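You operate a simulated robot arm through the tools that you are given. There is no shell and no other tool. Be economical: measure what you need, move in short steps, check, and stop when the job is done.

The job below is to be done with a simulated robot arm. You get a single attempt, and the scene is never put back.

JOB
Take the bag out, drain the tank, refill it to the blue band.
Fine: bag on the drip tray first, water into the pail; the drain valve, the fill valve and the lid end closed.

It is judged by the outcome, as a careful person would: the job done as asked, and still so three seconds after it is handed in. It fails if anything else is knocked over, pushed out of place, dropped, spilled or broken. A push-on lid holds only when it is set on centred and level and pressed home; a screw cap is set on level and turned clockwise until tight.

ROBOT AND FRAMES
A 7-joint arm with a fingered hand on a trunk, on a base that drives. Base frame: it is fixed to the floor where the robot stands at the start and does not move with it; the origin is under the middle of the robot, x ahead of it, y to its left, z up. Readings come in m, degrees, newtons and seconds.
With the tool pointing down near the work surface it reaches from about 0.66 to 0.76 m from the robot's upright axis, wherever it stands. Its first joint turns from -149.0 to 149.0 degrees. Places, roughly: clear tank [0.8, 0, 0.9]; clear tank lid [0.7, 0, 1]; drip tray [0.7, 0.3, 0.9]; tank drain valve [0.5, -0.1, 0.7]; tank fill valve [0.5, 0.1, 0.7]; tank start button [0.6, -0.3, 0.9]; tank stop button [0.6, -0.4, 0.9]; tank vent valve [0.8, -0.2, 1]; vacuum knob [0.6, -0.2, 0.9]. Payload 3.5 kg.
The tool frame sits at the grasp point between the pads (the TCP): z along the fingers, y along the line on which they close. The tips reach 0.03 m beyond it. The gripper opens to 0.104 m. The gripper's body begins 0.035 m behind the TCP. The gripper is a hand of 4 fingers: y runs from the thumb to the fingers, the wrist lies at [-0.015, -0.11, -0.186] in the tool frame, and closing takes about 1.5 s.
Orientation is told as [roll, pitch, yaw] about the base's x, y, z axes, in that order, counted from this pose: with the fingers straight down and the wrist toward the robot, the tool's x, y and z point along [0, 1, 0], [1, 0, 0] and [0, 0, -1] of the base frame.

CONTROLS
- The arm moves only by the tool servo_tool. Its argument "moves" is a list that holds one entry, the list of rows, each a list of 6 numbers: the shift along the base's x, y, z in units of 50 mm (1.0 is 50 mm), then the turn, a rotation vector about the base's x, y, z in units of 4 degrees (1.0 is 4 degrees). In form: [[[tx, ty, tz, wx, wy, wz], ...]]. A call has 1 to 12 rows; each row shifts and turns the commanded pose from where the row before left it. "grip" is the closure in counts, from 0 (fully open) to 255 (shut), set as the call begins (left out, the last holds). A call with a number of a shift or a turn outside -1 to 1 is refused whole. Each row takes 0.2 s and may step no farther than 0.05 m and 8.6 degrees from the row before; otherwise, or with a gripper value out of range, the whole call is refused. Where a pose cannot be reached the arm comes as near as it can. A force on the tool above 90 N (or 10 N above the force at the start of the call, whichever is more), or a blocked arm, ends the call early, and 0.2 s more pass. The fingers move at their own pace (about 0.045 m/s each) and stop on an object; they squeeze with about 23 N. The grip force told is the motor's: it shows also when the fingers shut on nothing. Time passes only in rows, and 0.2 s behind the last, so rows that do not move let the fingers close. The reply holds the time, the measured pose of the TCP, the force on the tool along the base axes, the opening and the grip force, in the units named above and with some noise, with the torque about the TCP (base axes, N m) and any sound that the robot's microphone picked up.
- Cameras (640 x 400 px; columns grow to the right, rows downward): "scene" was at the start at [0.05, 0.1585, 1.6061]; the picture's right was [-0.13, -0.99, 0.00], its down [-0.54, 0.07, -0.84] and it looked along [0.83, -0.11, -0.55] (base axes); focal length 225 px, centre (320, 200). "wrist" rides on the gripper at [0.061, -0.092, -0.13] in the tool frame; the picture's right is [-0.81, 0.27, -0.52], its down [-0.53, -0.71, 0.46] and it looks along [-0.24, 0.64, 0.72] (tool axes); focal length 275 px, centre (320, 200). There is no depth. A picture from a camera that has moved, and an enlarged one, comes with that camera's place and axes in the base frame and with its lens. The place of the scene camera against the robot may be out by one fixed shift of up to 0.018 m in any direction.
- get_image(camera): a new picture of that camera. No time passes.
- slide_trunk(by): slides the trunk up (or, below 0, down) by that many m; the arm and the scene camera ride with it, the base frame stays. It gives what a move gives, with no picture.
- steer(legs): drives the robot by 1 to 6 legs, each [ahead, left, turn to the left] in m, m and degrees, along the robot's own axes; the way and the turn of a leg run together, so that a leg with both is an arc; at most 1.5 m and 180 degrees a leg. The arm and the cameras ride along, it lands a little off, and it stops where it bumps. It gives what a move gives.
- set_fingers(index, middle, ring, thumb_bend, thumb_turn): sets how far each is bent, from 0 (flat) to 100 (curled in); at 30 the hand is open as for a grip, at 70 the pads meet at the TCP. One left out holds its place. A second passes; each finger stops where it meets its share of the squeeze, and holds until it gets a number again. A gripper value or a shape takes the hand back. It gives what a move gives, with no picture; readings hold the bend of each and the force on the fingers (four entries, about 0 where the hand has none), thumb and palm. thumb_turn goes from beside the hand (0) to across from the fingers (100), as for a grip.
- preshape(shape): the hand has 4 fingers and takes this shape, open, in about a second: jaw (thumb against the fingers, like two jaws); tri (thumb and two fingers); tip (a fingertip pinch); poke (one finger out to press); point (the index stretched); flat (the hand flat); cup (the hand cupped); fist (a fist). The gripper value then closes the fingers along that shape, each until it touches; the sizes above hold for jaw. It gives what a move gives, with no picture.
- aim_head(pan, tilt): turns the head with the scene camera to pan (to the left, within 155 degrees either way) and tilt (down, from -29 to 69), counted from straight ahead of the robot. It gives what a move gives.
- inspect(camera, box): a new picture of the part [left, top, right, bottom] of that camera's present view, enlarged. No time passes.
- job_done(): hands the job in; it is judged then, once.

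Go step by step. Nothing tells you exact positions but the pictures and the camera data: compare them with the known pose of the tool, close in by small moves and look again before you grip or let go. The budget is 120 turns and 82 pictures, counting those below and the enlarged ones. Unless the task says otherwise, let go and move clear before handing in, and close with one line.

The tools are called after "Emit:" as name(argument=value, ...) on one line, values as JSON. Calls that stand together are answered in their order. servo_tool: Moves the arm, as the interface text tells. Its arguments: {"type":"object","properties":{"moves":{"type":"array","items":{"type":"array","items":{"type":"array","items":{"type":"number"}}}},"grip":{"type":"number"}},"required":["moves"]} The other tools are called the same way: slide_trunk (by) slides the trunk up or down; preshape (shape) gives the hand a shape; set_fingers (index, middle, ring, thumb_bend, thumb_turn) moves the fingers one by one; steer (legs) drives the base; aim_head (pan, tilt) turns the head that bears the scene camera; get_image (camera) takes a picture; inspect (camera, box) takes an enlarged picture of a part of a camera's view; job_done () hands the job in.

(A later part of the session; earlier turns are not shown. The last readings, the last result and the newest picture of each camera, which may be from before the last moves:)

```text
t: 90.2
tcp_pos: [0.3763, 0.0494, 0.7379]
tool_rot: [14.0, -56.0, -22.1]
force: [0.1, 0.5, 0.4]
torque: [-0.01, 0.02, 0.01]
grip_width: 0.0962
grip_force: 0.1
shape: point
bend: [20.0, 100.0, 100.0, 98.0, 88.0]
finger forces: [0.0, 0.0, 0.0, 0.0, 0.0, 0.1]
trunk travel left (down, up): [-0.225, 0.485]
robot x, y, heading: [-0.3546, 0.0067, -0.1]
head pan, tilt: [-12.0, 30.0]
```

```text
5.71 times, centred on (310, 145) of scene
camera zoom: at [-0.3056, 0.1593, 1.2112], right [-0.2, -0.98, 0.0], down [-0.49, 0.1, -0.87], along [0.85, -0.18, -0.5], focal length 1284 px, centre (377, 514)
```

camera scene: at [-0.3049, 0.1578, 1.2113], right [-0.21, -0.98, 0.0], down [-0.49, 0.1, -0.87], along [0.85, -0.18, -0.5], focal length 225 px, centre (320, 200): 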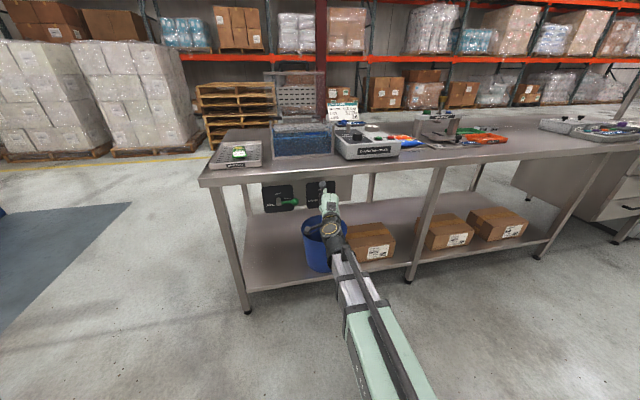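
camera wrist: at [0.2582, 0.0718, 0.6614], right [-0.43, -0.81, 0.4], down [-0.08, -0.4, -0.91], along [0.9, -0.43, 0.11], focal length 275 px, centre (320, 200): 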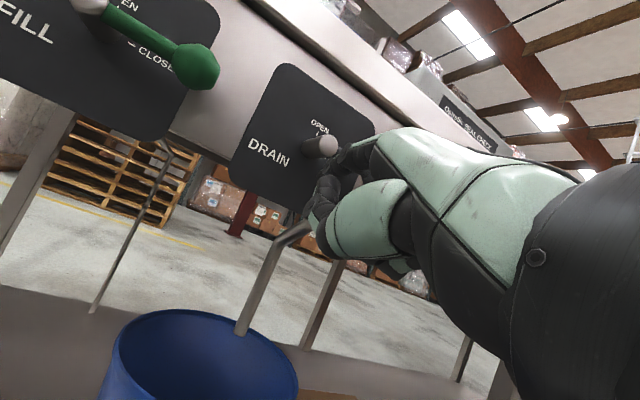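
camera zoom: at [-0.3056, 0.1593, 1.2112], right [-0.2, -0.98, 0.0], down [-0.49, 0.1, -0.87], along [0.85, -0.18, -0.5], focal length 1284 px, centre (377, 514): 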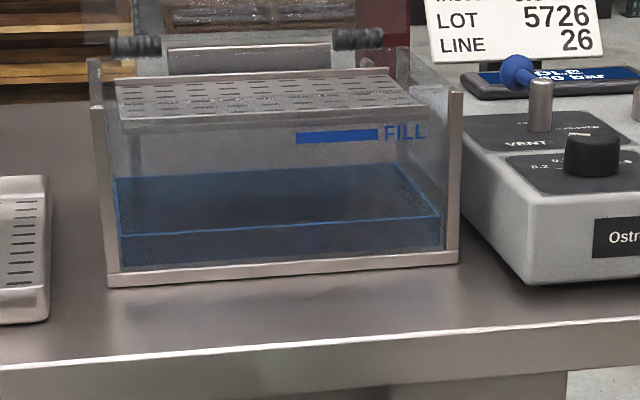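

The FILL band is on the front wall at about z 0.963. Draining continues; waiting a few seconds more.

Emit:
servo_tool(moves=[[[0, 0, 0, 0, 0, 0], [0, 0, 0, 0, 0, 0], [0, 0, 0, 0, 0, 0], [0, 0, 0, 0, 0, 0], [0, 0, 0, 0, 0, 0], [0, 0, 0, 0, 0, 0], [0, 0, 0, 0, 0, 0], [0, 0, 0, 0, 0, 0], [0, 0, 0, 0, 0, 0], [0, 0, 0, 0, 0, 0], [0, 0, 0, 0, 0, 0], [0, 0, 0, 0, 0, 0]]])

Emit:
servo_tool(moves=[[[0, 0, 0, 0, 0, 0], [0, 0, 0, 0, 0, 0], [0, 0, 0, 0, 0, 0], [0, 0, 0, 0, 0, 0], [0, 0, 0, 0, 0, 0], [0, 0, 0, 0, 0, 0], [0, 0, 0, 0, 0, 0], [0, 0, 0, 0, 0, 0], [0, 0, 0, 0, 0, 0], [0, 0, 0, 0, 0, 0], [0, 0, 0, 0, 0, 0], [0, 0, 0, 0, 0, 0]]])

Emit:
servo_tool(moves=[[[0, 0, 0, 0, 0, 0], [0, 0, 0, 0, 0, 0], [0, 0, 0, 0, 0, 0], [0, 0, 0, 0, 0, 0], [0, 0, 0, 0, 0, 0], [0, 0, 0, 0, 0, 0], [0, 0, 0, 0, 0, 0], [0, 0, 0, 0, 0, 0], [0, 0, 0, 0, 0, 0], [0, 0, 0, 0, 0, 0], [0, 0, 0, 0, 0, 0], [0, 0, 0, 0, 0, 0]]])

Emit:
inspect(camera="scene", box=[255, 110, 365, 230])

```text
t: 92.8
tcp_pos: [0.3763, 0.0496, 0.7372]
tool_rot: [14.1, -56.0, -22.1]
force: [-0.7, -0.1, -0.4]
torque: [0.01, -0.02, 0.03]
grip_width: 0.0959
grip_force: 0.0
shape: point
bend: [20.0, 100.0, 100.0, 98.0, 88.0]
finger forces: [0.1, 0.1, 0.1, 0.0, 0.0, 0.1]
trunk travel left (down, up): [-0.225, 0.485]
robot x, y, heading: [-0.3574, 0.0087, 0.2]
head pan, tilt: [-12.0, 30.0]
```

```text
t: 95.4
tcp_pos: [0.3768, 0.0497, 0.7372]
tool_rot: [14.1, -56.0, -22.0]
force: [0.2, 0.6, -0.2]
torque: [-0.01, 0.0, -0.01]
grip_width: 0.0959
grip_force: 0.1
shape: point
bend: [20.0, 100.0, 100.0, 98.0, 88.0]
finger forces: [0.1, 0.1, 0.0, 0.1, 0.0, 0.0]
trunk travel left (down, up): [-0.225, 0.485]
robot x, y, heading: [-0.3531, 0.0087, 0.3]
head pan, tilt: [-12.0, 30.0]
```

```text
t: 98.0
tcp_pos: [0.3769, 0.0492, 0.738]
tool_rot: [14.1, -56.0, -22.2]
force: [0.8, -0.2, 0.7]
torque: [-0.02, 0.01, -0.03]
grip_width: 0.0958
grip_force: 0.2
shape: point
bend: [20.0, 100.0, 100.0, 98.0, 88.0]
finger forces: [0.0, 0.1, 0.1, 0.1, 0.1, 0.0]
trunk travel left (down, up): [-0.225, 0.485]
robot x, y, heading: [-0.3573, 0.0034, 0.5]
head pan, tilt: [-12.0, 30.0]
```

```text
3.33 times, centred on (310, 170) of scene
camera zoom: at [-0.3056, 0.1593, 1.2112], right [-0.2, -0.98, 0.0], down [-0.49, 0.1, -0.87], along [0.85, -0.18, -0.5], focal length 749 px, centre (353, 300)
```

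zoom: 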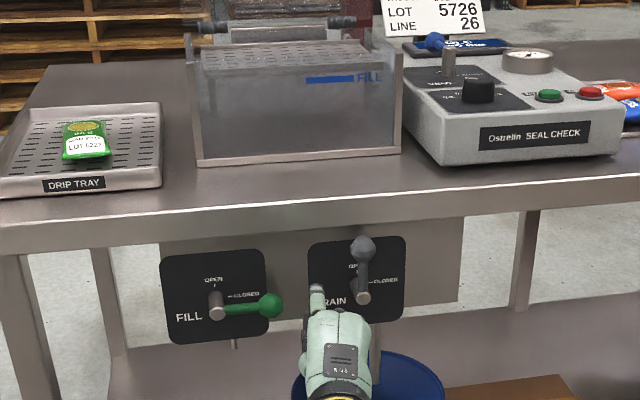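

The tank is empty. Now closing the drain: finger forward on the lever's left side, then push right and down along the arc.

Emit:
servo_tool(moves=[[[0.6, 0, 0, 0, 0, 0], [0.66, 0, -0.1, 0, 0, 0], [0, -0.5, 0, 0, 0, 0], [0, -0.5, 0, 0, 0, 0], [0, -0.45, 0.05, 0, 0, 0], [0, -0.45, -0.15, 0, 0, 0], [0, -0.25, -0.35, 0, 0, 0], [0, 0, -0.15, 0, 0, 0], [0, 0, 0, 0, 0, 0]]])

Emit:
inspect(camera="scene", box=[270, 160, 370, 230])

```text
t: 100.0
tcp_pos: [0.4363, -0.0592, 0.703]
tool_rot: [14.2, -56.1, -22.2]
force: [0.9, -1.3, 1.8]
torque: [0.01, 0.0, 0.01]
grip_width: 0.0001
grip_force: 0.1
shape: point
bend: [19.0, 100.0, 100.0, 98.0, 88.0]
finger forces: [1.9, 0.0, 0.1, 0.1, 0.1, 0.0]
trunk travel left (down, up): [-0.225, 0.485]
robot x, y, heading: [-0.3535, 0.0098, 0.3]
head pan, tilt: [-12.0, 30.0]
```

```text
5.71 times, centred on (320, 195) of scene
camera zoom: at [-0.3056, 0.1592, 1.2112], right [-0.2, -0.98, 0.0], down [-0.49, 0.1, -0.87], along [0.85, -0.18, -0.5], focal length 1284 px, centre (320, 229)
```

zoom: 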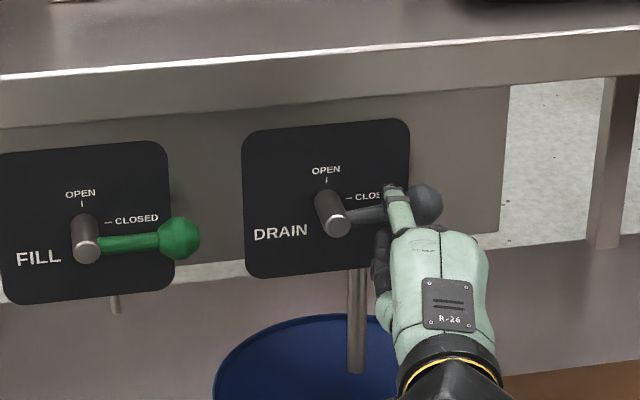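

Nearly closed; pressing down a bit more to the stop.

Emit:
servo_tool(moves=[[[0, 0, -0.2, 0, 0, 0], [0, 0, -0.15, 0, 0, 0], [0, 0, -0.1, 0, 0, 0], [0, 0, 0, 0, 0, 0]]])

```text
t: 101.0
tcp_pos: [0.4364, -0.0587, 0.681]
tool_rot: [14.3, -56.1, -22.2]
force: [-0.8, -0.7, 11.0]
torque: [0.0, -0.51, -0.01]
grip_width: 0.0001
grip_force: 0.1
shape: point
bend: [12.0, 100.0, 100.0, 98.0, 88.0]
finger forces: [10.1, 0.0, 0.0, 0.0, 0.1, 0.0]
trunk travel left (down, up): [-0.225, 0.485]
robot x, y, heading: [-0.3523, 0.0092, 0.1]
head pan, tilt: [-12.0, 30.0]
```

Drain pressed to its stop (about 10 N). Backing off and driving 0.18 m left to the same relative spot at the fill valve.

Emit:
servo_tool(moves=[[[0, 0, 0.3, 0, 0, 0], [-0.7, 0, 0, 0, 0, 0], [-0.7, 0, 0, 0, 0, 0], [0, 0, -0.4, 0, 0, 0], [0, 0, -0.3, 0, 0, 0], [0, 0, 0, 0, 0, 0]]])

Emit:
steer(legs=[[0, 0.18, 0]])

Emit:
inspect(camera="scene", box=[290, 110, 420, 230])

```text
t: 102.4
tcp_pos: [0.3676, -0.0593, 0.6596]
tool_rot: [14.1, -56.1, -22.1]
force: [-0.1, -0.1, 0.1]
torque: [-0.02, 0.02, 0.0]
grip_width: 0.0
grip_force: 0.1
shape: point
bend: [20.0, 100.0, 100.0, 98.0, 88.0]
finger forces: [0.0, 0.0, 0.1, 0.1, 0.0, 0.0]
trunk travel left (down, up): [-0.225, 0.485]
robot x, y, heading: [-0.3592, 0.0128, 0.4]
head pan, tilt: [-12.0, 30.0]
```

```text
t: 103.9
tcp_pos: [0.3672, 0.1203, 0.6601]
tool_rot: [14.1, -56.0, -22.3]
force: [-0.2, -0.4, -0.1]
torque: [0.01, -0.03, -0.01]
grip_width: 0.0
grip_force: 0.3
shape: point
bend: [20.0, 100.0, 100.0, 98.0, 88.0]
finger forces: [0.0, 0.1, 0.0, 0.0, 0.0, 0.1]
trunk travel left (down, up): [-0.225, 0.485]
robot x, y, heading: [-0.352, 0.1912, 0.1]
head pan, tilt: [-12.0, 30.0]
```

```text
3.33 times, centred on (355, 170) of scene
camera zoom: at [-0.3056, 0.3404, 1.2112], right [-0.21, -0.98, 0.0], down [-0.49, 0.1, -0.87], along [0.85, -0.18, -0.5], focal length 749 px, centre (203, 300)
```

zoom: 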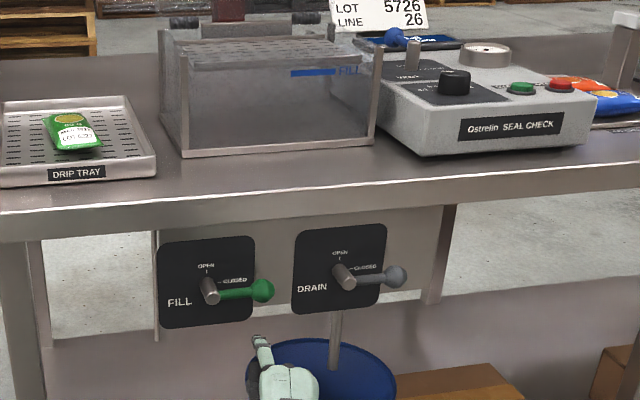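

The drain lever is closed and the pail and pipe are in place. Now opening the fill valve with the same arc.

Emit:
servo_tool(moves=[[[0.72, 0, 0, 0, 0, 0], [0.72, 0, 0, 0, 0, 0], [0, 0, 0.3, 0, 0, 0], [0, 0, 0.3, 0, 0, 0], [0, 0, 0.3, 0, 0, 0], [0, 0.1, 0.25, 0, 0, 0], [0, 0.15, 0.2, 0, 0, 0], [0, 0.2, 0.15, 0, 0, 0], [0, 0.2, 0.05, 0, 0, 0], [0, 0.2, 0, 0, 0, 0], [0, 0.1, 0, 0, 0, 0]]])

Emit:
servo_tool(moves=[[[0, -0.4, 0, 0, 0, 0], [-0.6, 0, 0, 0, 0, 0], [-0.7, 0, 0, 0, 0, 0], [0, 0.7, 0, 0, 0, 0], [0, 0.7, 0, 0, 0, 0], [0.6, 0.3, 0, 0, 0, 0], [0.6, 0, -0.1, 0, 0, 0]]])

Emit:
inspect(camera="scene", box=[290, 110, 420, 230])

```text
t: 106.3
tcp_pos: [0.4401, 0.1644, 0.7368]
tool_rot: [14.3, -56.0, -22.8]
force: [-0.3, -20.9, -8.4]
torque: [0.99, 0.27, -0.82]
grip_width: 0.096
grip_force: 0.0
shape: point
bend: [23.0, 100.0, 100.0, 98.0, 88.0]
finger forces: [24.7, 0.1, 0.0, 0.0, 0.1, 0.1]
trunk travel left (down, up): [-0.225, 0.485]
robot x, y, heading: [-0.3574, 0.1875, 0.1]
head pan, tilt: [-12.0, 30.0]
```

```text
t: 107.9
tcp_pos: [0.4337, 0.2333, 0.7319]
tool_rot: [14.1, -56.0, -22.4]
force: [-0.7, 0.1, 0.3]
torque: [0.0, -0.01, -0.03]
grip_width: 0.096
grip_force: 0.1
shape: point
bend: [20.0, 100.0, 100.0, 98.0, 88.0]
finger forces: [0.0, 0.1, 0.0, 0.0, 0.1, 0.0]
trunk travel left (down, up): [-0.225, 0.485]
robot x, y, heading: [-0.3526, 0.1885, -0.0]
head pan, tilt: [-12.0, 30.0]
```

```text
3.33 times, centred on (355, 170) of scene
camera zoom: at [-0.3058, 0.3404, 1.2112], right [-0.21, -0.98, 0.0], down [-0.49, 0.1, -0.87], along [0.85, -0.18, -0.5], focal length 749 px, centre (203, 300)
```

zoom: 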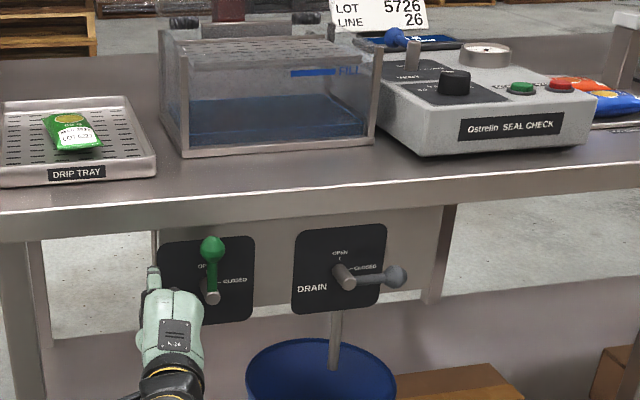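

Fill is open and water is coming in. Measuring the level closely.

Emit:
inspect(camera="scene", box=[335, 110, 405, 160])

```text
8.00 times, centred on (370, 135) of scene
camera zoom: at [-0.3058, 0.3404, 1.2112], right [-0.21, -0.98, 0.0], down [-0.49, 0.1, -0.87], along [0.85, -0.18, -0.5], focal length 1797 px, centre (-80, 720)
```

zoom: 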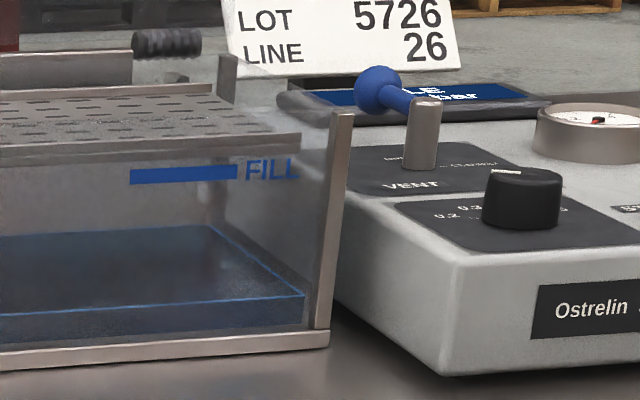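

Level is about 20% of the way to the band at roughly 12 px/s in this view, so about 10 s more. Waiting 5 s, then measuring again.

Emit:
servo_tool(moves=[[[0, 0, 0, 0, 0, 0], [0, 0, 0, 0, 0, 0], [0, 0, 0, 0, 0, 0], [0, 0, 0, 0, 0, 0], [0, 0, 0, 0, 0, 0], [0, 0, 0, 0, 0, 0], [0, 0, 0, 0, 0, 0], [0, 0, 0, 0, 0, 0], [0, 0, 0, 0, 0, 0], [0, 0, 0, 0, 0, 0], [0, 0, 0, 0, 0, 0], [0, 0, 0, 0, 0, 0]]])

Emit:
servo_tool(moves=[[[0, 0, 0, 0, 0, 0], [0, 0, 0, 0, 0, 0], [0, 0, 0, 0, 0, 0], [0, 0, 0, 0, 0, 0], [0, 0, 0, 0, 0, 0], [0, 0, 0, 0, 0, 0], [0, 0, 0, 0, 0, 0], [0, 0, 0, 0, 0, 0], [0, 0, 0, 0, 0, 0], [0, 0, 0, 0, 0, 0], [0, 0, 0, 0, 0, 0], [0, 0, 0, 0, 0, 0]]])

Emit:
inspect(camera="scene", box=[335, 110, 405, 160])

```text
t: 110.5
tcp_pos: [0.4331, 0.2344, 0.7318]
tool_rot: [14.1, -56.0, -22.2]
force: [-0.1, 0.5, -0.5]
torque: [-0.04, 0.0, 0.0]
grip_width: 0.096
grip_force: 0.1
shape: point
bend: [20.0, 100.0, 100.0, 98.0, 88.0]
finger forces: [0.0, 0.1, 0.0, 0.1, 0.0, 0.0]
trunk travel left (down, up): [-0.225, 0.485]
robot x, y, heading: [-0.3562, 0.1921, -0.1]
head pan, tilt: [-12.0, 30.0]
```

```text
t: 113.1
tcp_pos: [0.4329, 0.2349, 0.732]
tool_rot: [14.1, -56.0, -22.3]
force: [0.9, 0.7, -0.6]
torque: [0.02, 0.0, 0.01]
grip_width: 0.0962
grip_force: 0.1
shape: point
bend: [20.0, 100.0, 100.0, 98.0, 88.0]
finger forces: [0.1, 0.0, 0.0, 0.1, 0.0, 0.0]
trunk travel left (down, up): [-0.225, 0.485]
robot x, y, heading: [-0.3542, 0.1885, 0.4]
head pan, tilt: [-12.0, 30.0]
```

```text
8.00 times, centred on (370, 135) of scene
camera zoom: at [-0.3056, 0.3405, 1.2112], right [-0.21, -0.98, 0.0], down [-0.49, 0.1, -0.87], along [0.85, -0.18, -0.5], focal length 1797 px, centre (-80, 720)
```

zoom: 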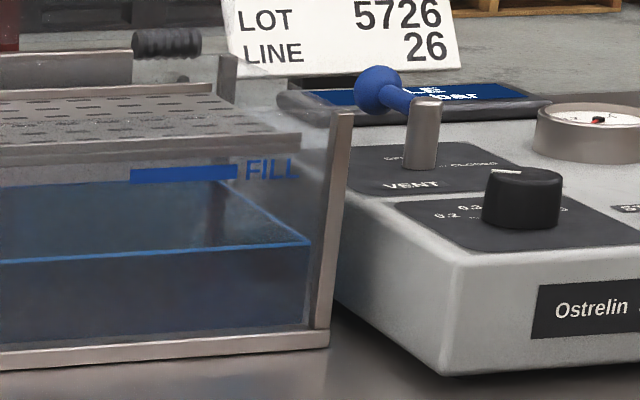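

Rate is about 10 px/s with 75 px left, so closing should take effect around t≈120.4. Waiting to 118.3 and measuring again.

Emit:
servo_tool(moves=[[[0, 0, 0, 0, 0, 0], [0, 0, 0, 0, 0, 0], [0, 0, 0, 0, 0, 0], [0, 0, 0, 0, 0, 0], [0, 0, 0, 0, 0, 0], [0, 0, 0, 0, 0, 0], [0, 0, 0, 0, 0, 0], [0, 0, 0, 0, 0, 0], [0, 0, 0, 0, 0, 0], [0, 0, 0, 0, 0, 0], [0, 0, 0, 0, 0, 0], [0, 0, 0, 0, 0, 0]]])

Emit:
servo_tool(moves=[[[0, 0, 0, 0, 0, 0], [0, 0, 0, 0, 0, 0], [0, 0, 0, 0, 0, 0], [0, 0, 0, 0, 0, 0], [0, 0, 0, 0, 0, 0], [0, 0, 0, 0, 0, 0], [0, 0, 0, 0, 0, 0], [0, 0, 0, 0, 0, 0], [0, 0, 0, 0, 0, 0], [0, 0, 0, 0, 0, 0], [0, 0, 0, 0, 0, 0], [0, 0, 0, 0, 0, 0]]])

Emit:
inspect(camera="scene", box=[335, 110, 405, 160])

```text
t: 115.7
tcp_pos: [0.4331, 0.2344, 0.7321]
tool_rot: [14.1, -55.9, -22.3]
force: [0.2, 0.1, 0.3]
torque: [0.03, 0.03, 0.02]
grip_width: 0.0961
grip_force: 0.0
shape: point
bend: [20.0, 100.0, 100.0, 98.0, 88.0]
finger forces: [0.0, 0.0, 0.0, 0.0, 0.0, 0.0]
trunk travel left (down, up): [-0.225, 0.485]
robot x, y, heading: [-0.3548, 0.1836, -0.2]
head pan, tilt: [-12.0, 30.0]
```

```text
t: 118.3
tcp_pos: [0.4341, 0.2346, 0.732]
tool_rot: [14.2, -56.0, -22.2]
force: [0.5, -0.3, 0.3]
torque: [-0.01, 0.0, 0.02]
grip_width: 0.0958
grip_force: 0.1
shape: point
bend: [20.0, 100.0, 100.0, 98.0, 88.0]
finger forces: [0.0, 0.0, 0.1, 0.1, 0.0, 0.0]
trunk travel left (down, up): [-0.225, 0.485]
robot x, y, heading: [-0.3544, 0.1898, 0.1]
head pan, tilt: [-12.0, 30.0]
```

```text
8.00 times, centred on (370, 135) of scene
camera zoom: at [-0.3056, 0.3405, 1.2112], right [-0.21, -0.98, 0.0], down [-0.49, 0.1, -0.87], along [0.85, -0.18, -0.5], focal length 1797 px, centre (-80, 720)
```

zoom: 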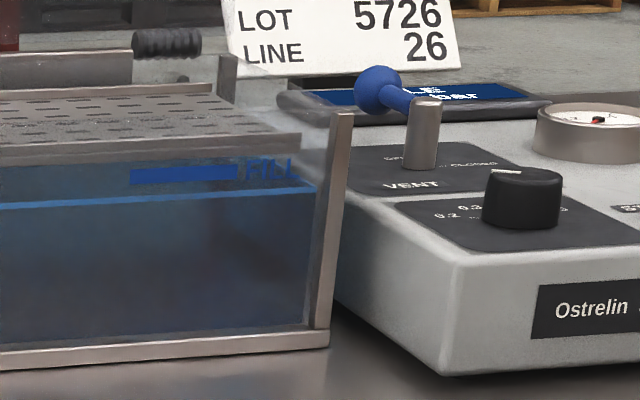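

About 21 px remain (2 s). I'll wait 0.8 s and close in the same call, biased slightly low.

Emit:
servo_tool(moves=[[[0, 0, 0, 0, 0, 0], [0, 0, 0, 0, 0, 0], [0, 0, 0, 0, 0, 0], [0, 0, 0, 0, 0, 0], [0, -0.55, 0, 0, 0, 0], [0, -0.5, 0, 0, 0, 0], [0, -0.45, 0.05, 0, 0, 0], [0, -0.45, -0.15, 0, 0, 0], [0, -0.25, -0.35, 0, 0, 0], [0, 0, -0.25, 0, 0, 0], [0, 0, -0.25, 0, 0, 0], [0, 0, -0.1, 0, 0, 0]]])

Emit:
inspect(camera="scene", box=[335, 110, 405, 160])

Emit:
inspect(camera="scene", box=[310, 170, 410, 240])

```text
t: 120.9
tcp_pos: [0.4338, 0.1227, 0.6806]
tool_rot: [14.0, -56.2, -22.4]
force: [-1.7, 0.2, 10.9]
torque: [-0.07, -0.58, 0.03]
grip_width: 0.0
grip_force: 0.0
shape: point
bend: [12.0, 100.0, 100.0, 98.0, 88.0]
finger forces: [10.1, 0.0, 0.0, 0.0, 0.1, 0.0]
trunk travel left (down, up): [-0.225, 0.485]
robot x, y, heading: [-0.3533, 0.1941, 0.0]
head pan, tilt: [-12.0, 30.0]
```

```text
8.00 times, centred on (370, 135) of scene
camera zoom: at [-0.3066, 0.3405, 1.2114], right [-0.21, -0.98, 0.0], down [-0.49, 0.1, -0.87], along [0.85, -0.18, -0.5], focal length 1797 px, centre (-80, 720)
```

zoom: 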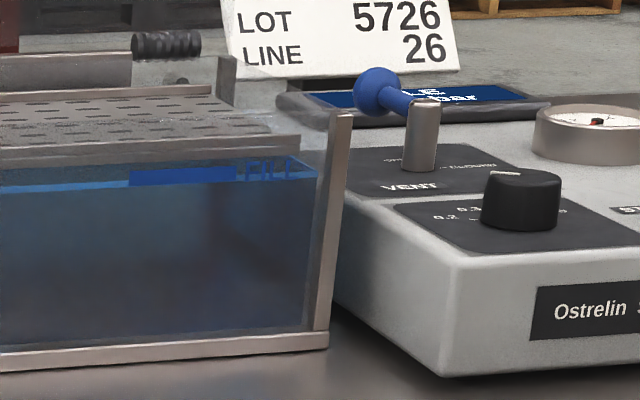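

```text
5.71 times, centred on (360, 205) of scene
camera zoom: at [-0.3066, 0.3405, 1.2114], right [-0.21, -0.98, 0.0], down [-0.49, 0.1, -0.87], along [0.85, -0.18, -0.5], focal length 1284 px, centre (91, 171)
```

zoom: 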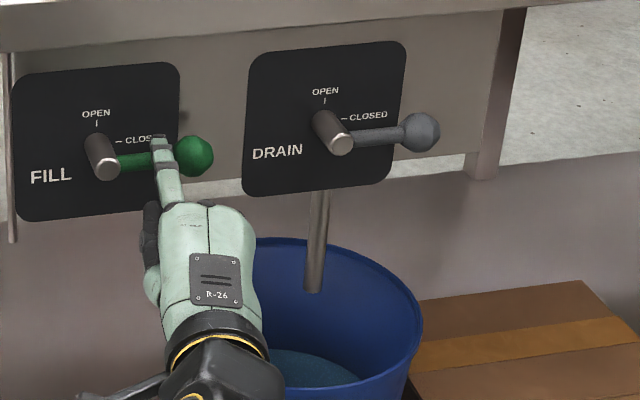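

The level line lies inside the band and both levers read closed. I'll look closer at the band before leaving the valve.

Emit:
inspect(camera="scene", box=[340, 124, 380, 144])

```text
16.00 times, centred on (360, 134) of scene
camera zoom: at [-0.3066, 0.3405, 1.2114], right [-0.21, -0.98, 0.0], down [-0.49, 0.1, -0.87], along [0.85, -0.18, -0.5], focal length 3594 px, centre (-320, 1256)
```

zoom: 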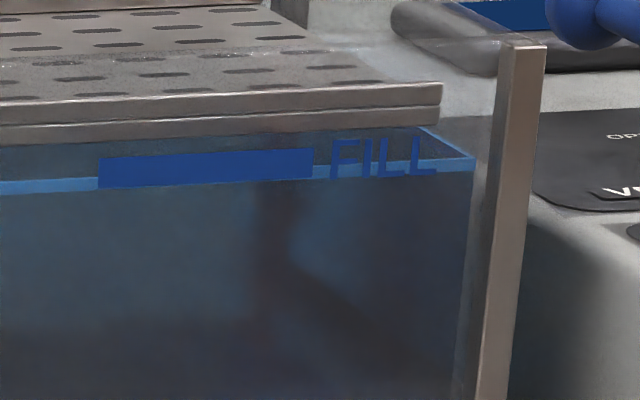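

The water line sits in the lower half of the band, so I'll add a couple of millimetres with a slight, brief crack of the fill valve. First the finger goes back under the lever.

Emit:
servo_tool(moves=[[[0, 0, 0.3, 0, 0, 0], [-0.7, 0, 0, 0, 0, 0], [-0.7, 0, 0, 0, 0, 0], [0, 0, -0.4, 0, 0, 0], [0, 0, -0.32, 0, 0, 0], [0.72, 0, 0, 0, 0, 0], [0.72, 0, 0, 0, 0, 0], [0, 0, 0.2, 0, 0, 0], [0, 0, 0, 0, 0, 0]]])

Emit:
servo_tool(moves=[[[0, 0, 0.2, 0, 0, 0], [0, 0, 0.16, 0, 0, 0]]])

Emit:
inspect(camera="scene", box=[310, 120, 400, 220])

```text
t: 122.9
tcp_pos: [0.4366, 0.123, 0.669]
tool_rot: [14.2, -56.0, -22.3]
force: [0.2, 0.1, 0.5]
torque: [-0.01, -0.01, -0.01]
grip_width: 0.0002
grip_force: 0.0
shape: point
bend: [20.0, 100.0, 100.0, 98.0, 88.0]
finger forces: [0.1, 0.1, 0.1, 0.0, 0.0, 0.0]
trunk travel left (down, up): [-0.225, 0.485]
robot x, y, heading: [-0.3599, 0.1888, 0.0]
head pan, tilt: [-12.0, 30.0]
```

```text
t: 123.5
tcp_pos: [0.4359, 0.1231, 0.687]
tool_rot: [14.2, -56.0, -22.3]
force: [-1.3, -0.2, -2.9]
torque: [-0.02, -0.04, -0.02]
grip_width: 0.096
grip_force: 0.1
shape: point
bend: [22.0, 100.0, 100.0, 98.0, 88.0]
finger forces: [3.6, 0.0, 0.0, 0.0, 0.0, 0.1]
trunk travel left (down, up): [-0.225, 0.485]
robot x, y, heading: [-0.3558, 0.1878, 0.1]
head pan, tilt: [-12.0, 30.0]
```

```text
4.00 times, centred on (355, 170) of scene
camera zoom: at [-0.3055, 0.3404, 1.2112], right [-0.21, -0.98, 0.0], down [-0.49, 0.1, -0.87], along [0.85, -0.18, -0.5], focal length 898 px, centre (180, 320)
```

zoom: 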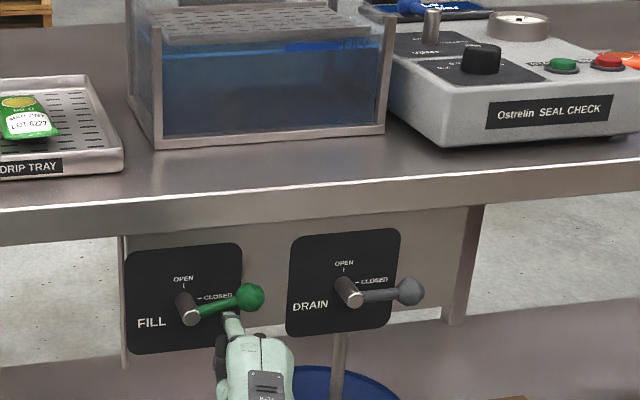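

The valve is cracked about 20°. Going around and pressing it closed right away.

Emit:
servo_tool(moves=[[[0, 0, -0.3, 0, 0, 0], [-0.8, 0, 0, 0, 0, 0], [-0.6, 0, 0.7, 0, 0, 0], [0, 0, 0.95, 0, 0, 0], [0.7, 0, 0, 0, 0, 0], [0.7, 0, 0, 0, 0, 0], [0, 0, -0.6, 0, 0, 0], [0, 0, -0.5, 0, 0, 0], [0, 0, -0.4, 0, 0, 0]]])

Emit:
inspect(camera="scene", box=[340, 124, 380, 144])

```text
t: 125.5
tcp_pos: [0.4361, 0.1202, 0.6795]
tool_rot: [14.3, -56.1, -22.4]
force: [0.5, -0.7, 10.7]
torque: [-0.02, -0.51, -0.01]
grip_width: 0.0001
grip_force: 0.0
shape: point
bend: [11.0, 100.0, 100.0, 98.0, 88.0]
finger forces: [11.1, 0.0, 0.1, 0.0, 0.0, 0.1]
trunk travel left (down, up): [-0.225, 0.485]
robot x, y, heading: [-0.3518, 0.1858, 0.2]
head pan, tilt: [-12.0, 30.0]
```

```text
16.00 times, centred on (360, 134) of scene
camera zoom: at [-0.3067, 0.3405, 1.2115], right [-0.21, -0.98, 0.0], down [-0.49, 0.1, -0.87], along [0.85, -0.18, -0.5], focal length 3594 px, centre (-320, 1256)
```

zoom: 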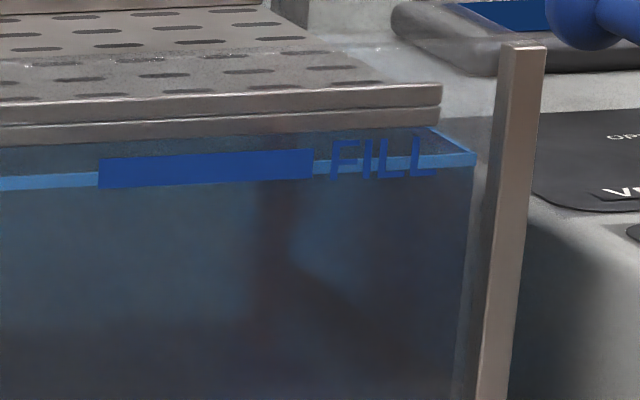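

The line is now around the middle of the band, and the fill lever is at its closed stop. Retreating, raising the trunk and squaring the hand to close the lid.

Emit:
servo_tool(moves=[[[0, 0, 0.3, 0, 0, 0], [-0.7, 0, 0, 0, 0, 0], [-0.7, 0, 0, 0, 0, 0], [0, 0, 0, 0, 0, 0]]])

Emit:
steer(legs=[[-0.12, 0, 0]])

Emit:
slide_trunk(by=0.4)

Emit:
preshape(shape="jaw")

Emit:
servo_tool(moves=[[[0, 0, 0.3, 0, 0, 1], [0, 0, 0.3, 0, 0, 1], [0, 0, 0.3, 0, 0, 1], [0, 0, 0.3, 0, 0, 1], [0, 0, 0.3, 0, 0, 1], [0, 0, 0.3, 0, 0.5, 0.5], [0, 0, 0.3, 0, 1, 0], [0, 0, 0.3, 0, 1, 0], [0, 0, 0.3, 0, 1, 0], [0, 0, 0.3, 0, 1, 0], [0, 0, 0.3, 0, 1, 0], [0, 0, 0.3, 0, 1, 0]]])

Emit:
servo_tool(moves=[[[0, 0, 0.3, 0, 1, 0], [0, 0, 0.2, 0, 1, 0], [0, 0, 0.2, 0, 1, 0], [0, 0, 0, 0, 1, 0], [0, 0, 0, 0, 1, 0], [0, 0, 0, 0, 1, 0], [0, 0, 0, 0, 1, 0], [0, 0, 0, 0, 0.5, 0], [0, 0, 0, -1, 0, 0], [0, 0, 0, -1, 0, 0], [0, 0, 0, -1, 0, 0], [0, 0, 0, -0.5, 0, 0]]])

```text
t: 126.5
tcp_pos: [0.367, 0.1225, 0.6944]
tool_rot: [14.0, -56.0, -22.2]
force: [0.2, -1.1, -0.1]
torque: [0.0, 0.0, -0.02]
grip_width: 0.0
grip_force: 0.1
shape: point
bend: [20.0, 100.0, 100.0, 98.0, 88.0]
finger forces: [0.0, 0.0, 0.0, 0.1, 0.0, 0.1]
trunk travel left (down, up): [-0.225, 0.485]
robot x, y, heading: [-0.3533, 0.1918, 0.3]
head pan, tilt: [-12.0, 30.0]
```

```text
t: 127.7
tcp_pos: [0.2481, 0.1195, 0.6946]
tool_rot: [14.2, -56.0, -22.6]
force: [-0.1, 0.6, -0.8]
torque: [0.02, -0.02, 0.01]
grip_width: 0.0001
grip_force: 0.0
shape: point
bend: [20.0, 100.0, 100.0, 98.0, 88.0]
finger forces: [0.0, 0.1, 0.0, 0.0, 0.1, 0.1]
trunk travel left (down, up): [-0.225, 0.485]
robot x, y, heading: [-0.4762, 0.1875, -0.1]
head pan, tilt: [-12.0, 30.0]
```

```text
t: 131.5
tcp_pos: [0.2472, 0.1192, 1.0939]
tool_rot: [14.1, -56.0, -22.5]
force: [0.1, 0.2, 0.5]
torque: [-0.02, -0.03, -0.03]
grip_width: 0.0002
grip_force: 0.0
shape: point
bend: [20.0, 100.0, 100.0, 98.0, 88.0]
finger forces: [0.0, 0.0, 0.0, 0.1, 0.0, 0.0]
trunk travel left (down, up): [-0.625, 0.085]
robot x, y, heading: [-0.4752, 0.1939, -0.4]
head pan, tilt: [-12.0, 30.0]
```

```text
t: 132.4
tcp_pos: [0.2485, 0.1197, 1.0948]
tool_rot: [14.1, -56.0, -22.4]
force: [-0.5, 0.6, 0.1]
torque: [0.0, -0.02, -0.03]
grip_width: 0.1039
grip_force: 0.0
shape: jaw
bend: [30.0, 30.0, 30.0, 30.0, 97.0]
finger forces: [0.1, 0.1, 0.1, 0.0, 0.1, 0.1]
trunk travel left (down, up): [-0.625, 0.085]
robot x, y, heading: [-0.4782, 0.1898, 0.1]
head pan, tilt: [-12.0, 30.0]
```

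```text
t: 135.0
tcp_pos: [0.2492, 0.1289, 1.2787]
tool_rot: [13.7, -29.9, -0.4]
force: [-0.3, 0.0, 0.5]
torque: [0.0, 0.0, -0.03]
grip_width: 0.1039
grip_force: 0.1
shape: jaw
bend: [30.0, 30.0, 30.0, 30.0, 97.0]
finger forces: [0.1, 0.1, 0.0, 0.0, 0.1, 0.1]
out of reach, approached as far as the arm can: row 1, 2, 3
trunk travel left (down, up): [-0.625, 0.085]
robot x, y, heading: [-0.4768, 0.1854, -0.2]
head pan, tilt: [-12.0, 30.0]
```

```text
t: 137.6
tcp_pos: [0.2409, 0.0652, 1.2957]
tool_rot: [7.2, -0.6, 0.9]
force: [0.0, 0.4, 0.5]
torque: [-0.05, -0.04, -0.01]
grip_width: 0.1036
grip_force: 0.1
shape: jaw
bend: [30.0, 30.0, 30.0, 30.0, 97.0]
finger forces: [0.0, 0.0, 0.1, 0.0, 0.0, 0.1]
out of reach, approached as far as the arm can: row 5, 6, 7, 8, 10, 11
trunk travel left (down, up): [-0.625, 0.085]
robot x, y, heading: [-0.4753, 0.1924, -0.3]
head pan, tilt: [-12.0, 30.0]
```

Hand nearly squared. Centring it on the robot, then driving back to the earlier lid-handling stance (−0.15, 0).

Emit:
servo_tool(moves=[[[0.3, 0.78, 0.2, -0.5, 0, 0], [0.3, 0.78, 0.2, -0.5, 0, 0], [0.3, 0.78, 0.1, -0.4, 0, 0], [0.3, 0.76, 0, -0.4, 0, 0], [0, 0, 0, 0, 0, 0]]])

Emit:
steer(legs=[[0, -0.19, 0], [0.325, 0, 0]])

Emit:
get_image(camera="wrist")

```text
t: 138.8
tcp_pos: [0.2824, 0.1257, 1.3149]
tool_rot: [6.1, -3.0, 6.8]
force: [0.1, -0.7, 0.0]
torque: [-0.03, -0.02, -0.02]
grip_width: 0.1038
grip_force: 0.1
shape: jaw
bend: [30.0, 30.0, 30.0, 30.0, 97.0]
finger forces: [0.0, 0.0, 0.0, 0.1, 0.0, 0.0]
out of reach, approached as far as the arm can: row 1, 2, 3, 4
trunk travel left (down, up): [-0.625, 0.085]
robot x, y, heading: [-0.4764, 0.1909, -0.2]
head pan, tilt: [-12.0, 30.0]
```

```text
t: 142.1
tcp_pos: [0.6014, -0.0737, 1.3146]
tool_rot: [6.2, -2.9, 6.4]
force: [0.2, 0.5, -0.7]
torque: [0.0, -0.03, 0.02]
grip_width: 0.1036
grip_force: 0.2
shape: jaw
bend: [30.0, 30.0, 30.0, 30.0, 97.0]
finger forces: [0.1, 0.1, 0.1, 0.1, 0.1, 0.0]
trunk travel left (down, up): [-0.625, 0.085]
robot x, y, heading: [-0.1575, -0.0027, -1.0]
head pan, tilt: [-12.0, 30.0]
```

```text
8 pictures are left
camera wrist: at [0.4974, -0.0371, 1.4451], right [0.35, -0.83, 0.44], down [-0.63, -0.55, -0.55], along [0.7, -0.09, -0.71], focal length 275 px, centre (320, 200)
```

wrist: 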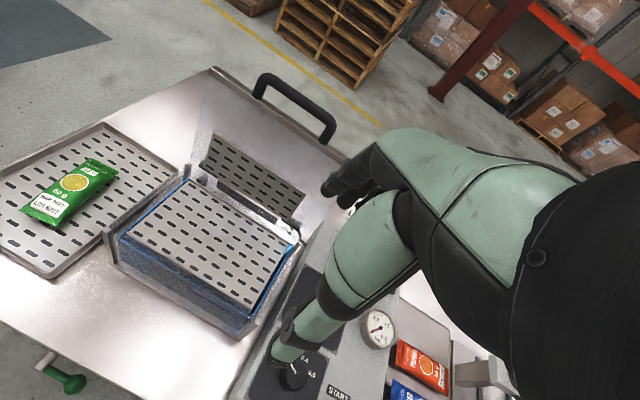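

The handle bar is at about (0.865, 0.03, 1.22). Moving over it at a safe height with the hand squared and half open.

Emit:
servo_tool(moves=[[[0.7, 0.29, 0, -0.22, -0.5, -0.23], [0.7, 0.29, 0, -0.22, -0.5, -0.23], [0.7, 0.29, 0, -0.22, -0.5, -0.23], [0.7, 0.29, 0, -0.22, -0.5, -0.23], [0.7, 0.29, 0, -0.22, -0.5, -0.23], [0.7, 0.29, 0, -0.22, -0.5, -0.23], [0.6, 0.29, -0.1, -0.22, -0.5, -0.23], [0, 0, 0, 0, 0, 0]]], grip=90)

```text
t: 143.9
tcp_pos: [0.8305, -0.0747, 1.2972]
tool_rot: [3.3, -18.2, 5.2]
force: [0.2, -0.8, 0.4]
torque: [0.03, 0.01, -0.01]
grip_width: 0.0676
grip_force: 0.0
shape: jaw
bend: [28.0, 39.0, 36.0, 62.0, 100.0]
finger forces: [0.0, 0.0, 0.0, 0.0, 0.0, 0.1]
out of reach, approached as far as the arm can: row 1, 2, 3, 4, 5, 6, 7
trunk travel left (down, up): [-0.625, 0.085]
robot x, y, heading: [-0.1552, -0.0014, -0.4]
head pan, tilt: [-12.0, 30.0]
```

The arm's sideways motion is limited here, so I'll shift the base 0.1 m left instead and look.

Emit:
steer(legs=[[0, 0.102, 0]])

Emit:
get_image(camera="wrist")

```text
t: 145.1
tcp_pos: [0.8313, 0.032, 1.2976]
tool_rot: [3.2, -18.1, 5.4]
force: [1.3, 1.2, -0.6]
torque: [-0.03, 0.01, -0.03]
grip_width: 0.0678
grip_force: 0.0
shape: jaw
bend: [28.0, 39.0, 36.0, 62.0, 100.0]
finger forces: [0.0, 0.1, 0.0, 0.1, 0.1, 0.0]
trunk travel left (down, up): [-0.625, 0.085]
robot x, y, heading: [-0.1559, 0.1005, -0.4]
head pan, tilt: [-12.0, 30.0]
```

```text
7 pictures are left
camera wrist: at [0.6973, 0.0743, 1.3952], right [0.19, -0.82, 0.53], down [-0.48, -0.55, -0.68], along [0.86, -0.12, -0.5], focal length 275 px, centre (320, 200)
```

wrist: 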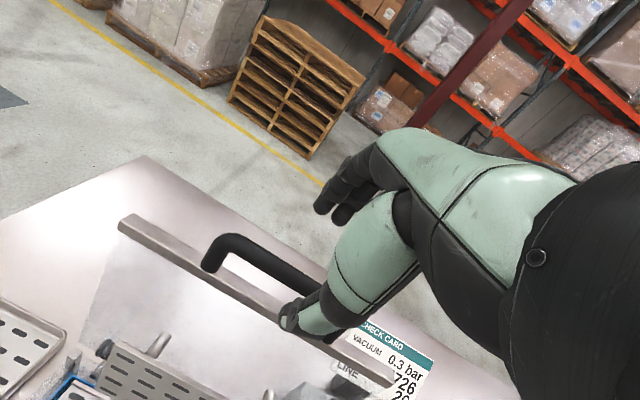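

The bar lies in the finger gap line. Descending along the finger direction to straddle it, then closing.

Emit:
servo_tool(moves=[[[0.33, 0, 0, 0, 0, 0], [0.15, 0, -0.45, 0, 0, 0], [0.15, 0, -0.45, 0, 0, 0], [0.15, 0, -0.45, 0, 0, 0], [0.12, 0, -0.45, 0, 0, 0], [0, 0, 0, 0, 0, 0]]])

Emit:
servo_tool(moves=[[[0, 0, 0, 0, 0, 0], [0, 0, 0, 0, 0, 0], [0, 0, 0, 0, 0, 0], [0, 0, 0, 0, 0, 0], [0, 0, 0, 0, 0, 0], [0, 0, 0, 0, 0, 0], [0, 0, 0, 0, 0, 0]]], grip=255)

Emit:
get_image(camera="wrist")

```text
t: 146.5
tcp_pos: [0.8776, 0.0311, 1.208]
tool_rot: [3.3, -18.2, 5.4]
force: [-0.2, 0.2, 0.0]
torque: [0.02, 0.02, 0.01]
grip_width: 0.0675
grip_force: 0.1
shape: jaw
bend: [28.0, 39.0, 36.0, 62.0, 100.0]
finger forces: [0.0, 0.1, 0.1, 0.0, 0.0, 0.0]
trunk travel left (down, up): [-0.625, 0.085]
robot x, y, heading: [-0.1531, 0.1025, -0.6]
head pan, tilt: [-12.0, 30.0]
```

```text
t: 148.1
tcp_pos: [0.8755, 0.0309, 1.2086]
tool_rot: [3.2, -18.3, 5.4]
force: [-3.6, -0.4, -0.7]
torque: [-0.11, 0.7, -0.04]
grip_width: 0.0157
grip_force: 23.0
shape: jaw
bend: [73.0, 70.0, 70.0, 74.0, 100.0]
finger forces: [13.9, 4.9, 0.1, 0.1, 21.4, 0.0]
trunk travel left (down, up): [-0.625, 0.085]
robot x, y, heading: [-0.1552, 0.1015, -0.5]
head pan, tilt: [-12.0, 30.0]
```

```text
6 pictures are left
camera wrist: at [0.7423, 0.0732, 1.3055], right [0.19, -0.82, 0.53], down [-0.48, -0.55, -0.68], along [0.86, -0.12, -0.5], focal length 275 px, centre (320, 200)
```

wrist: 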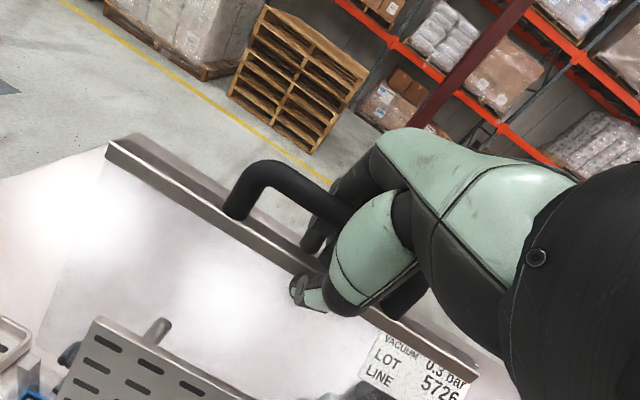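

Hand closed around the lid's handle edge. Loosening slightly to a cage so the bar can turn, then drawing the lid forward along its arc.

Emit:
servo_tool(moves=[[[0, 0, 0, 0, 0, 0], [-0.31, 0, 0.03, 0, 0.6, 0], [-0.31, 0, 0.02, 0, 0.6, 0], [-0.31, 0, 0, 0, 0.6, 0], [-0.31, 0, -0.02, 0, 0.6, 0], [-0.31, 0, -0.04, 0, 0.6, 0], [-0.31, 0, -0.06, 0, 0.6, 0], [-0.31, 0, -0.08, 0, 0.6, 0], [-0.31, 0, -0.1, 0, 0.6, 0], [0, 0, 0, 0, 0, 0]]], grip=185)

Emit:
inspect(camera="scene", box=[260, 130, 400, 250])

```text
t: 150.3
tcp_pos: [0.7469, -0.0113, 1.1881]
tool_rot: [6.5, 0.5, 6.0]
force: [-0.7, 0.2, -0.4]
torque: [-0.03, 0.0, 0.02]
grip_width: 0.0289
grip_force: 0.1
shape: jaw
bend: [74.0, 55.0, 53.0, 74.0, 100.0]
finger forces: [0.0, 0.0, 0.0, 0.0, 0.0, 0.0]
out of reach, approached as far as the arm can: row 4, 5, 6, 7, 8, 9
trunk travel left (down, up): [-0.625, 0.085]
robot x, y, heading: [-0.1539, 0.0989, -0.7]
head pan, tilt: [-12.0, 30.0]
```

```text
3.33 times, centred on (330, 190) of scene
camera zoom: at [-0.1028, 0.2509, 1.6112], right [-0.22, -0.98, 0.0], down [-0.49, 0.11, -0.87], along [0.85, -0.19, -0.5], focal length 749 px, centre (287, 233)
```

zoom: 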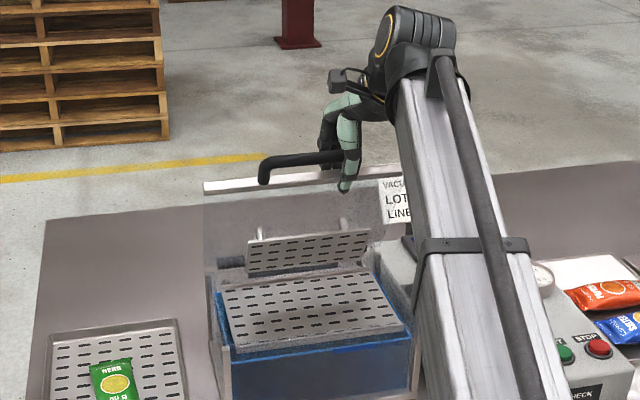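

The lid follows, now about 70°. The hand drifted right along the bar, so I'll shift the base left 45 mm to recentre.

Emit:
steer(legs=[[0, 0.045, 0]])

Emit:
servo_tool(moves=[[[-0.12, 0, -0.1, 0, 0, 0], [-0.25, 0, -0.15, 0, -0.5, 0], [-0.25, 0, -0.18, 0, -0.5, 0], [-0.22, 0, -0.2, 0, -0.8, 0], [0, 0, 0, 0, 0, 0]]])

```text
t: 151.2
tcp_pos: [0.7471, 0.0376, 1.188]
tool_rot: [6.3, 0.5, 6.0]
force: [-0.1, 0.0, -1.0]
torque: [-0.03, 0.0, -0.01]
grip_width: 0.0282
grip_force: 0.1
shape: jaw
bend: [74.0, 55.0, 53.0, 74.0, 100.0]
finger forces: [0.0, 0.0, 0.0, 0.0, 0.0, 0.0]
trunk travel left (down, up): [-0.625, 0.085]
robot x, y, heading: [-0.1557, 0.1445, -0.6]
head pan, tilt: [-12.0, 30.0]
```

```text
t: 152.4
tcp_pos: [0.7053, 0.0357, 1.159]
tool_rot: [5.7, -7.1, 6.1]
force: [0.2, -1.2, 10.1]
torque: [0.16, -1.57, -0.05]
grip_width: 0.0327
grip_force: 23.3
shape: jaw
bend: [74.0, 52.0, 54.0, 82.0, 100.0]
finger forces: [16.3, 10.0, 4.0, 0.1, 24.6, 0.0]
trunk travel left (down, up): [-0.625, 0.085]
robot x, y, heading: [-0.1532, 0.1454, -0.5]
head pan, tilt: [-12.0, 30.0]
```

The lid appears to hold by hinge friction. The bar sits too deep in the hand for the closed pose, so I'll open, back the hand off 35 mm along the fingers, and regrip near the tips.

Emit:
servo_tool(moves=[[[0, 0, 0, 0, 0, 0], [0, 0, 0, 0, 0, 0], [0, 0, 0, 0, 0, 0], [-0.05, 0, 0.35, 0, 0, 0], [-0.05, 0, 0.4, 0, 0, 0], [0, 0, 0, 0, 0, 0]]], grip=110)

Emit:
inspect(camera="scene", box=[260, 130, 400, 250])

```text
t: 153.8
tcp_pos: [0.7006, 0.0353, 1.1944]
tool_rot: [5.7, -6.8, 6.1]
force: [-0.1, 0.3, -0.3]
torque: [0.01, -0.01, 0.02]
grip_width: 0.0596
grip_force: 0.1
shape: jaw
bend: [74.0, 42.0, 38.0, 66.0, 100.0]
finger forces: [0.1, 0.1, 0.0, 0.1, 0.5, 0.0]
trunk travel left (down, up): [-0.625, 0.085]
robot x, y, heading: [-0.1518, 0.1413, -0.3]
head pan, tilt: [-12.0, 30.0]
```

```text
3.33 times, centred on (330, 190) of scene
camera zoom: at [-0.1025, 0.2958, 1.6112], right [-0.22, -0.98, 0.0], down [-0.49, 0.11, -0.87], along [0.85, -0.19, -0.5], focal length 749 px, centre (287, 233)
```

zoom: 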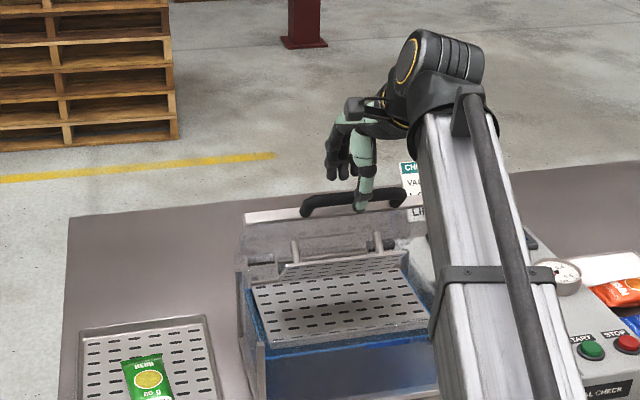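

The lid holds by itself at about 52°. Regripping near the tips, then following the arc down.

Emit:
servo_tool(moves=[[[0, 0, 0, 0, 0, 0], [0, 0, 0, 0, 0, 0], [0, 0, 0, 0, 0, 0], [0, 0, 0, 0, 0, 0], [0, 0, 0, 0, 0, 0], [0, 0, 0, 0, 0, 0], [-0.237, 0, -0.208, 0, -0.69, 0], [-0.237, 0, -0.208, 0, -0.69, 0], [-0.217, 0, -0.238, 0, -0.69, 0], [-0.197, 0, -0.238, 0, -0.69, 0], [-0.187, 0, -0.268, 0, -0.69, 0], [0, 0, 0, 0, 0, 0]]], grip=255)

```text
t: 156.4
tcp_pos: [0.6457, 0.0355, 1.1361]
tool_rot: [4.1, -20.6, 6.4]
force: [-7.0, -1.5, 2.3]
torque: [-0.02, 0.16, -0.04]
grip_width: 0.0141
grip_force: 23.3
shape: jaw
bend: [70.0, 70.0, 70.0, 74.0, 100.0]
finger forces: [8.9, 1.4, 0.0, 0.0, 14.9, 0.0]
trunk travel left (down, up): [-0.625, 0.085]
robot x, y, heading: [-0.1527, 0.1432, -0.7]
head pan, tilt: [-12.0, 30.0]
```

Holding and following well (y steady). Continuing down.

Emit:
servo_tool(moves=[[[-0.167, 0, -0.268, 0, -0.69, 0], [-0.147, 0, -0.268, 0, -0.69, 0], [-0.127, 0, -0.288, 0, -0.69, 0], [-0.117, 0, -0.288, 0, -0.69, 0], [0, 0, 0, 0, 0, 0]]])

Emit:
inspect(camera="scene", box=[260, 130, 400, 250])

```text
t: 157.6
tcp_pos: [0.6186, 0.0354, 1.0795]
tool_rot: [2.5, -31.5, 7.1]
force: [-8.6, -2.2, -1.7]
torque: [-0.02, 0.16, -0.07]
grip_width: 0.0134
grip_force: 22.9
shape: jaw
bend: [70.0, 70.0, 70.0, 76.0, 100.0]
finger forces: [8.5, 0.5, 0.0, 0.1, 16.1, 0.0]
trunk travel left (down, up): [-0.625, 0.085]
robot x, y, heading: [-0.1515, 0.1461, -0.5]
head pan, tilt: [-12.0, 30.0]
```

```text
3.33 times, centred on (330, 190) of scene
camera zoom: at [-0.1036, 0.2955, 1.6112], right [-0.22, -0.98, 0.0], down [-0.49, 0.11, -0.87], along [0.85, -0.19, -0.5], focal length 749 px, centre (287, 233)
```

zoom: 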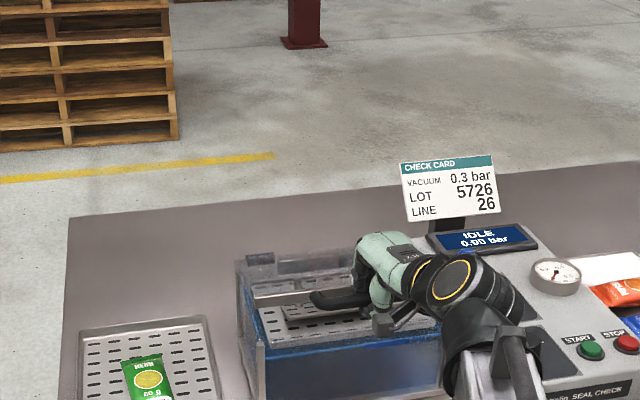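

Lid is at about 16°. Lowering the rest until it seats.

Emit:
servo_tool(moves=[[[-0.083, 0, -0.298, 0, -0.69, 0], [-0.071, 0, -0.298, 0, -0.69, 0], [-0.047, 0, -0.308, 0, -0.69, 0], [-0.027, 0, -0.308, 0, -0.5, 0], [0, 0, 0, 0, 0, 0]]])

```text
t: 158.8
tcp_pos: [0.6086, 0.0362, 1.0198]
tool_rot: [0.9, -41.7, 8.0]
force: [-7.9, -2.3, -4.1]
torque: [-0.01, 0.1, -0.01]
grip_width: 0.0132
grip_force: 23.4
shape: jaw
bend: [70.0, 70.0, 70.0, 76.0, 100.0]
finger forces: [7.8, 0.0, 0.0, 0.0, 15.8, 0.0]
trunk travel left (down, up): [-0.625, 0.085]
robot x, y, heading: [-0.1557, 0.143, -0.6]
head pan, tilt: [-12.0, 30.0]
```

Not seated yet (the lid still hangs on the hand). Lowering a bit more.

Emit:
servo_tool(moves=[[[0, 0, -0.12, 0, 0, 0], [0, 0, -0.12, 0, 0, 0], [0, 0, 0, 0, 0, 0]]])

Emit:
inspect(camera="scene", box=[290, 190, 380, 260])

```text
t: 159.6
tcp_pos: [0.6086, 0.0364, 1.0091]
tool_rot: [0.9, -41.7, 8.1]
force: [4.4, 0.3, 7.2]
torque: [0.02, 0.03, -0.03]
grip_width: 0.0093
grip_force: 22.8
shape: jaw
bend: [70.0, 70.0, 70.0, 78.0, 100.0]
finger forces: [7.4, 0.0, 0.0, 0.1, 0.1, 0.0]
trunk travel left (down, up): [-0.625, 0.085]
robot x, y, heading: [-0.1494, 0.1458, -0.6]
head pan, tilt: [-12.0, 30.0]
```

```text
5.71 times, centred on (335, 225) of scene
camera zoom: at [-0.1025, 0.2959, 1.6113], right [-0.22, -0.98, 0.0], down [-0.49, 0.11, -0.87], along [0.85, -0.19, -0.5], focal length 1284 px, centre (234, 57)
```

zoom: 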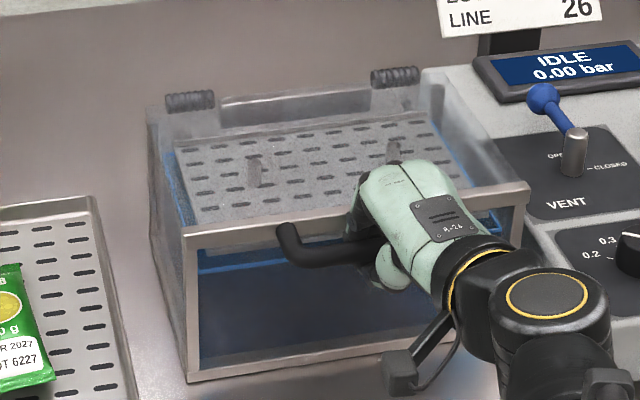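

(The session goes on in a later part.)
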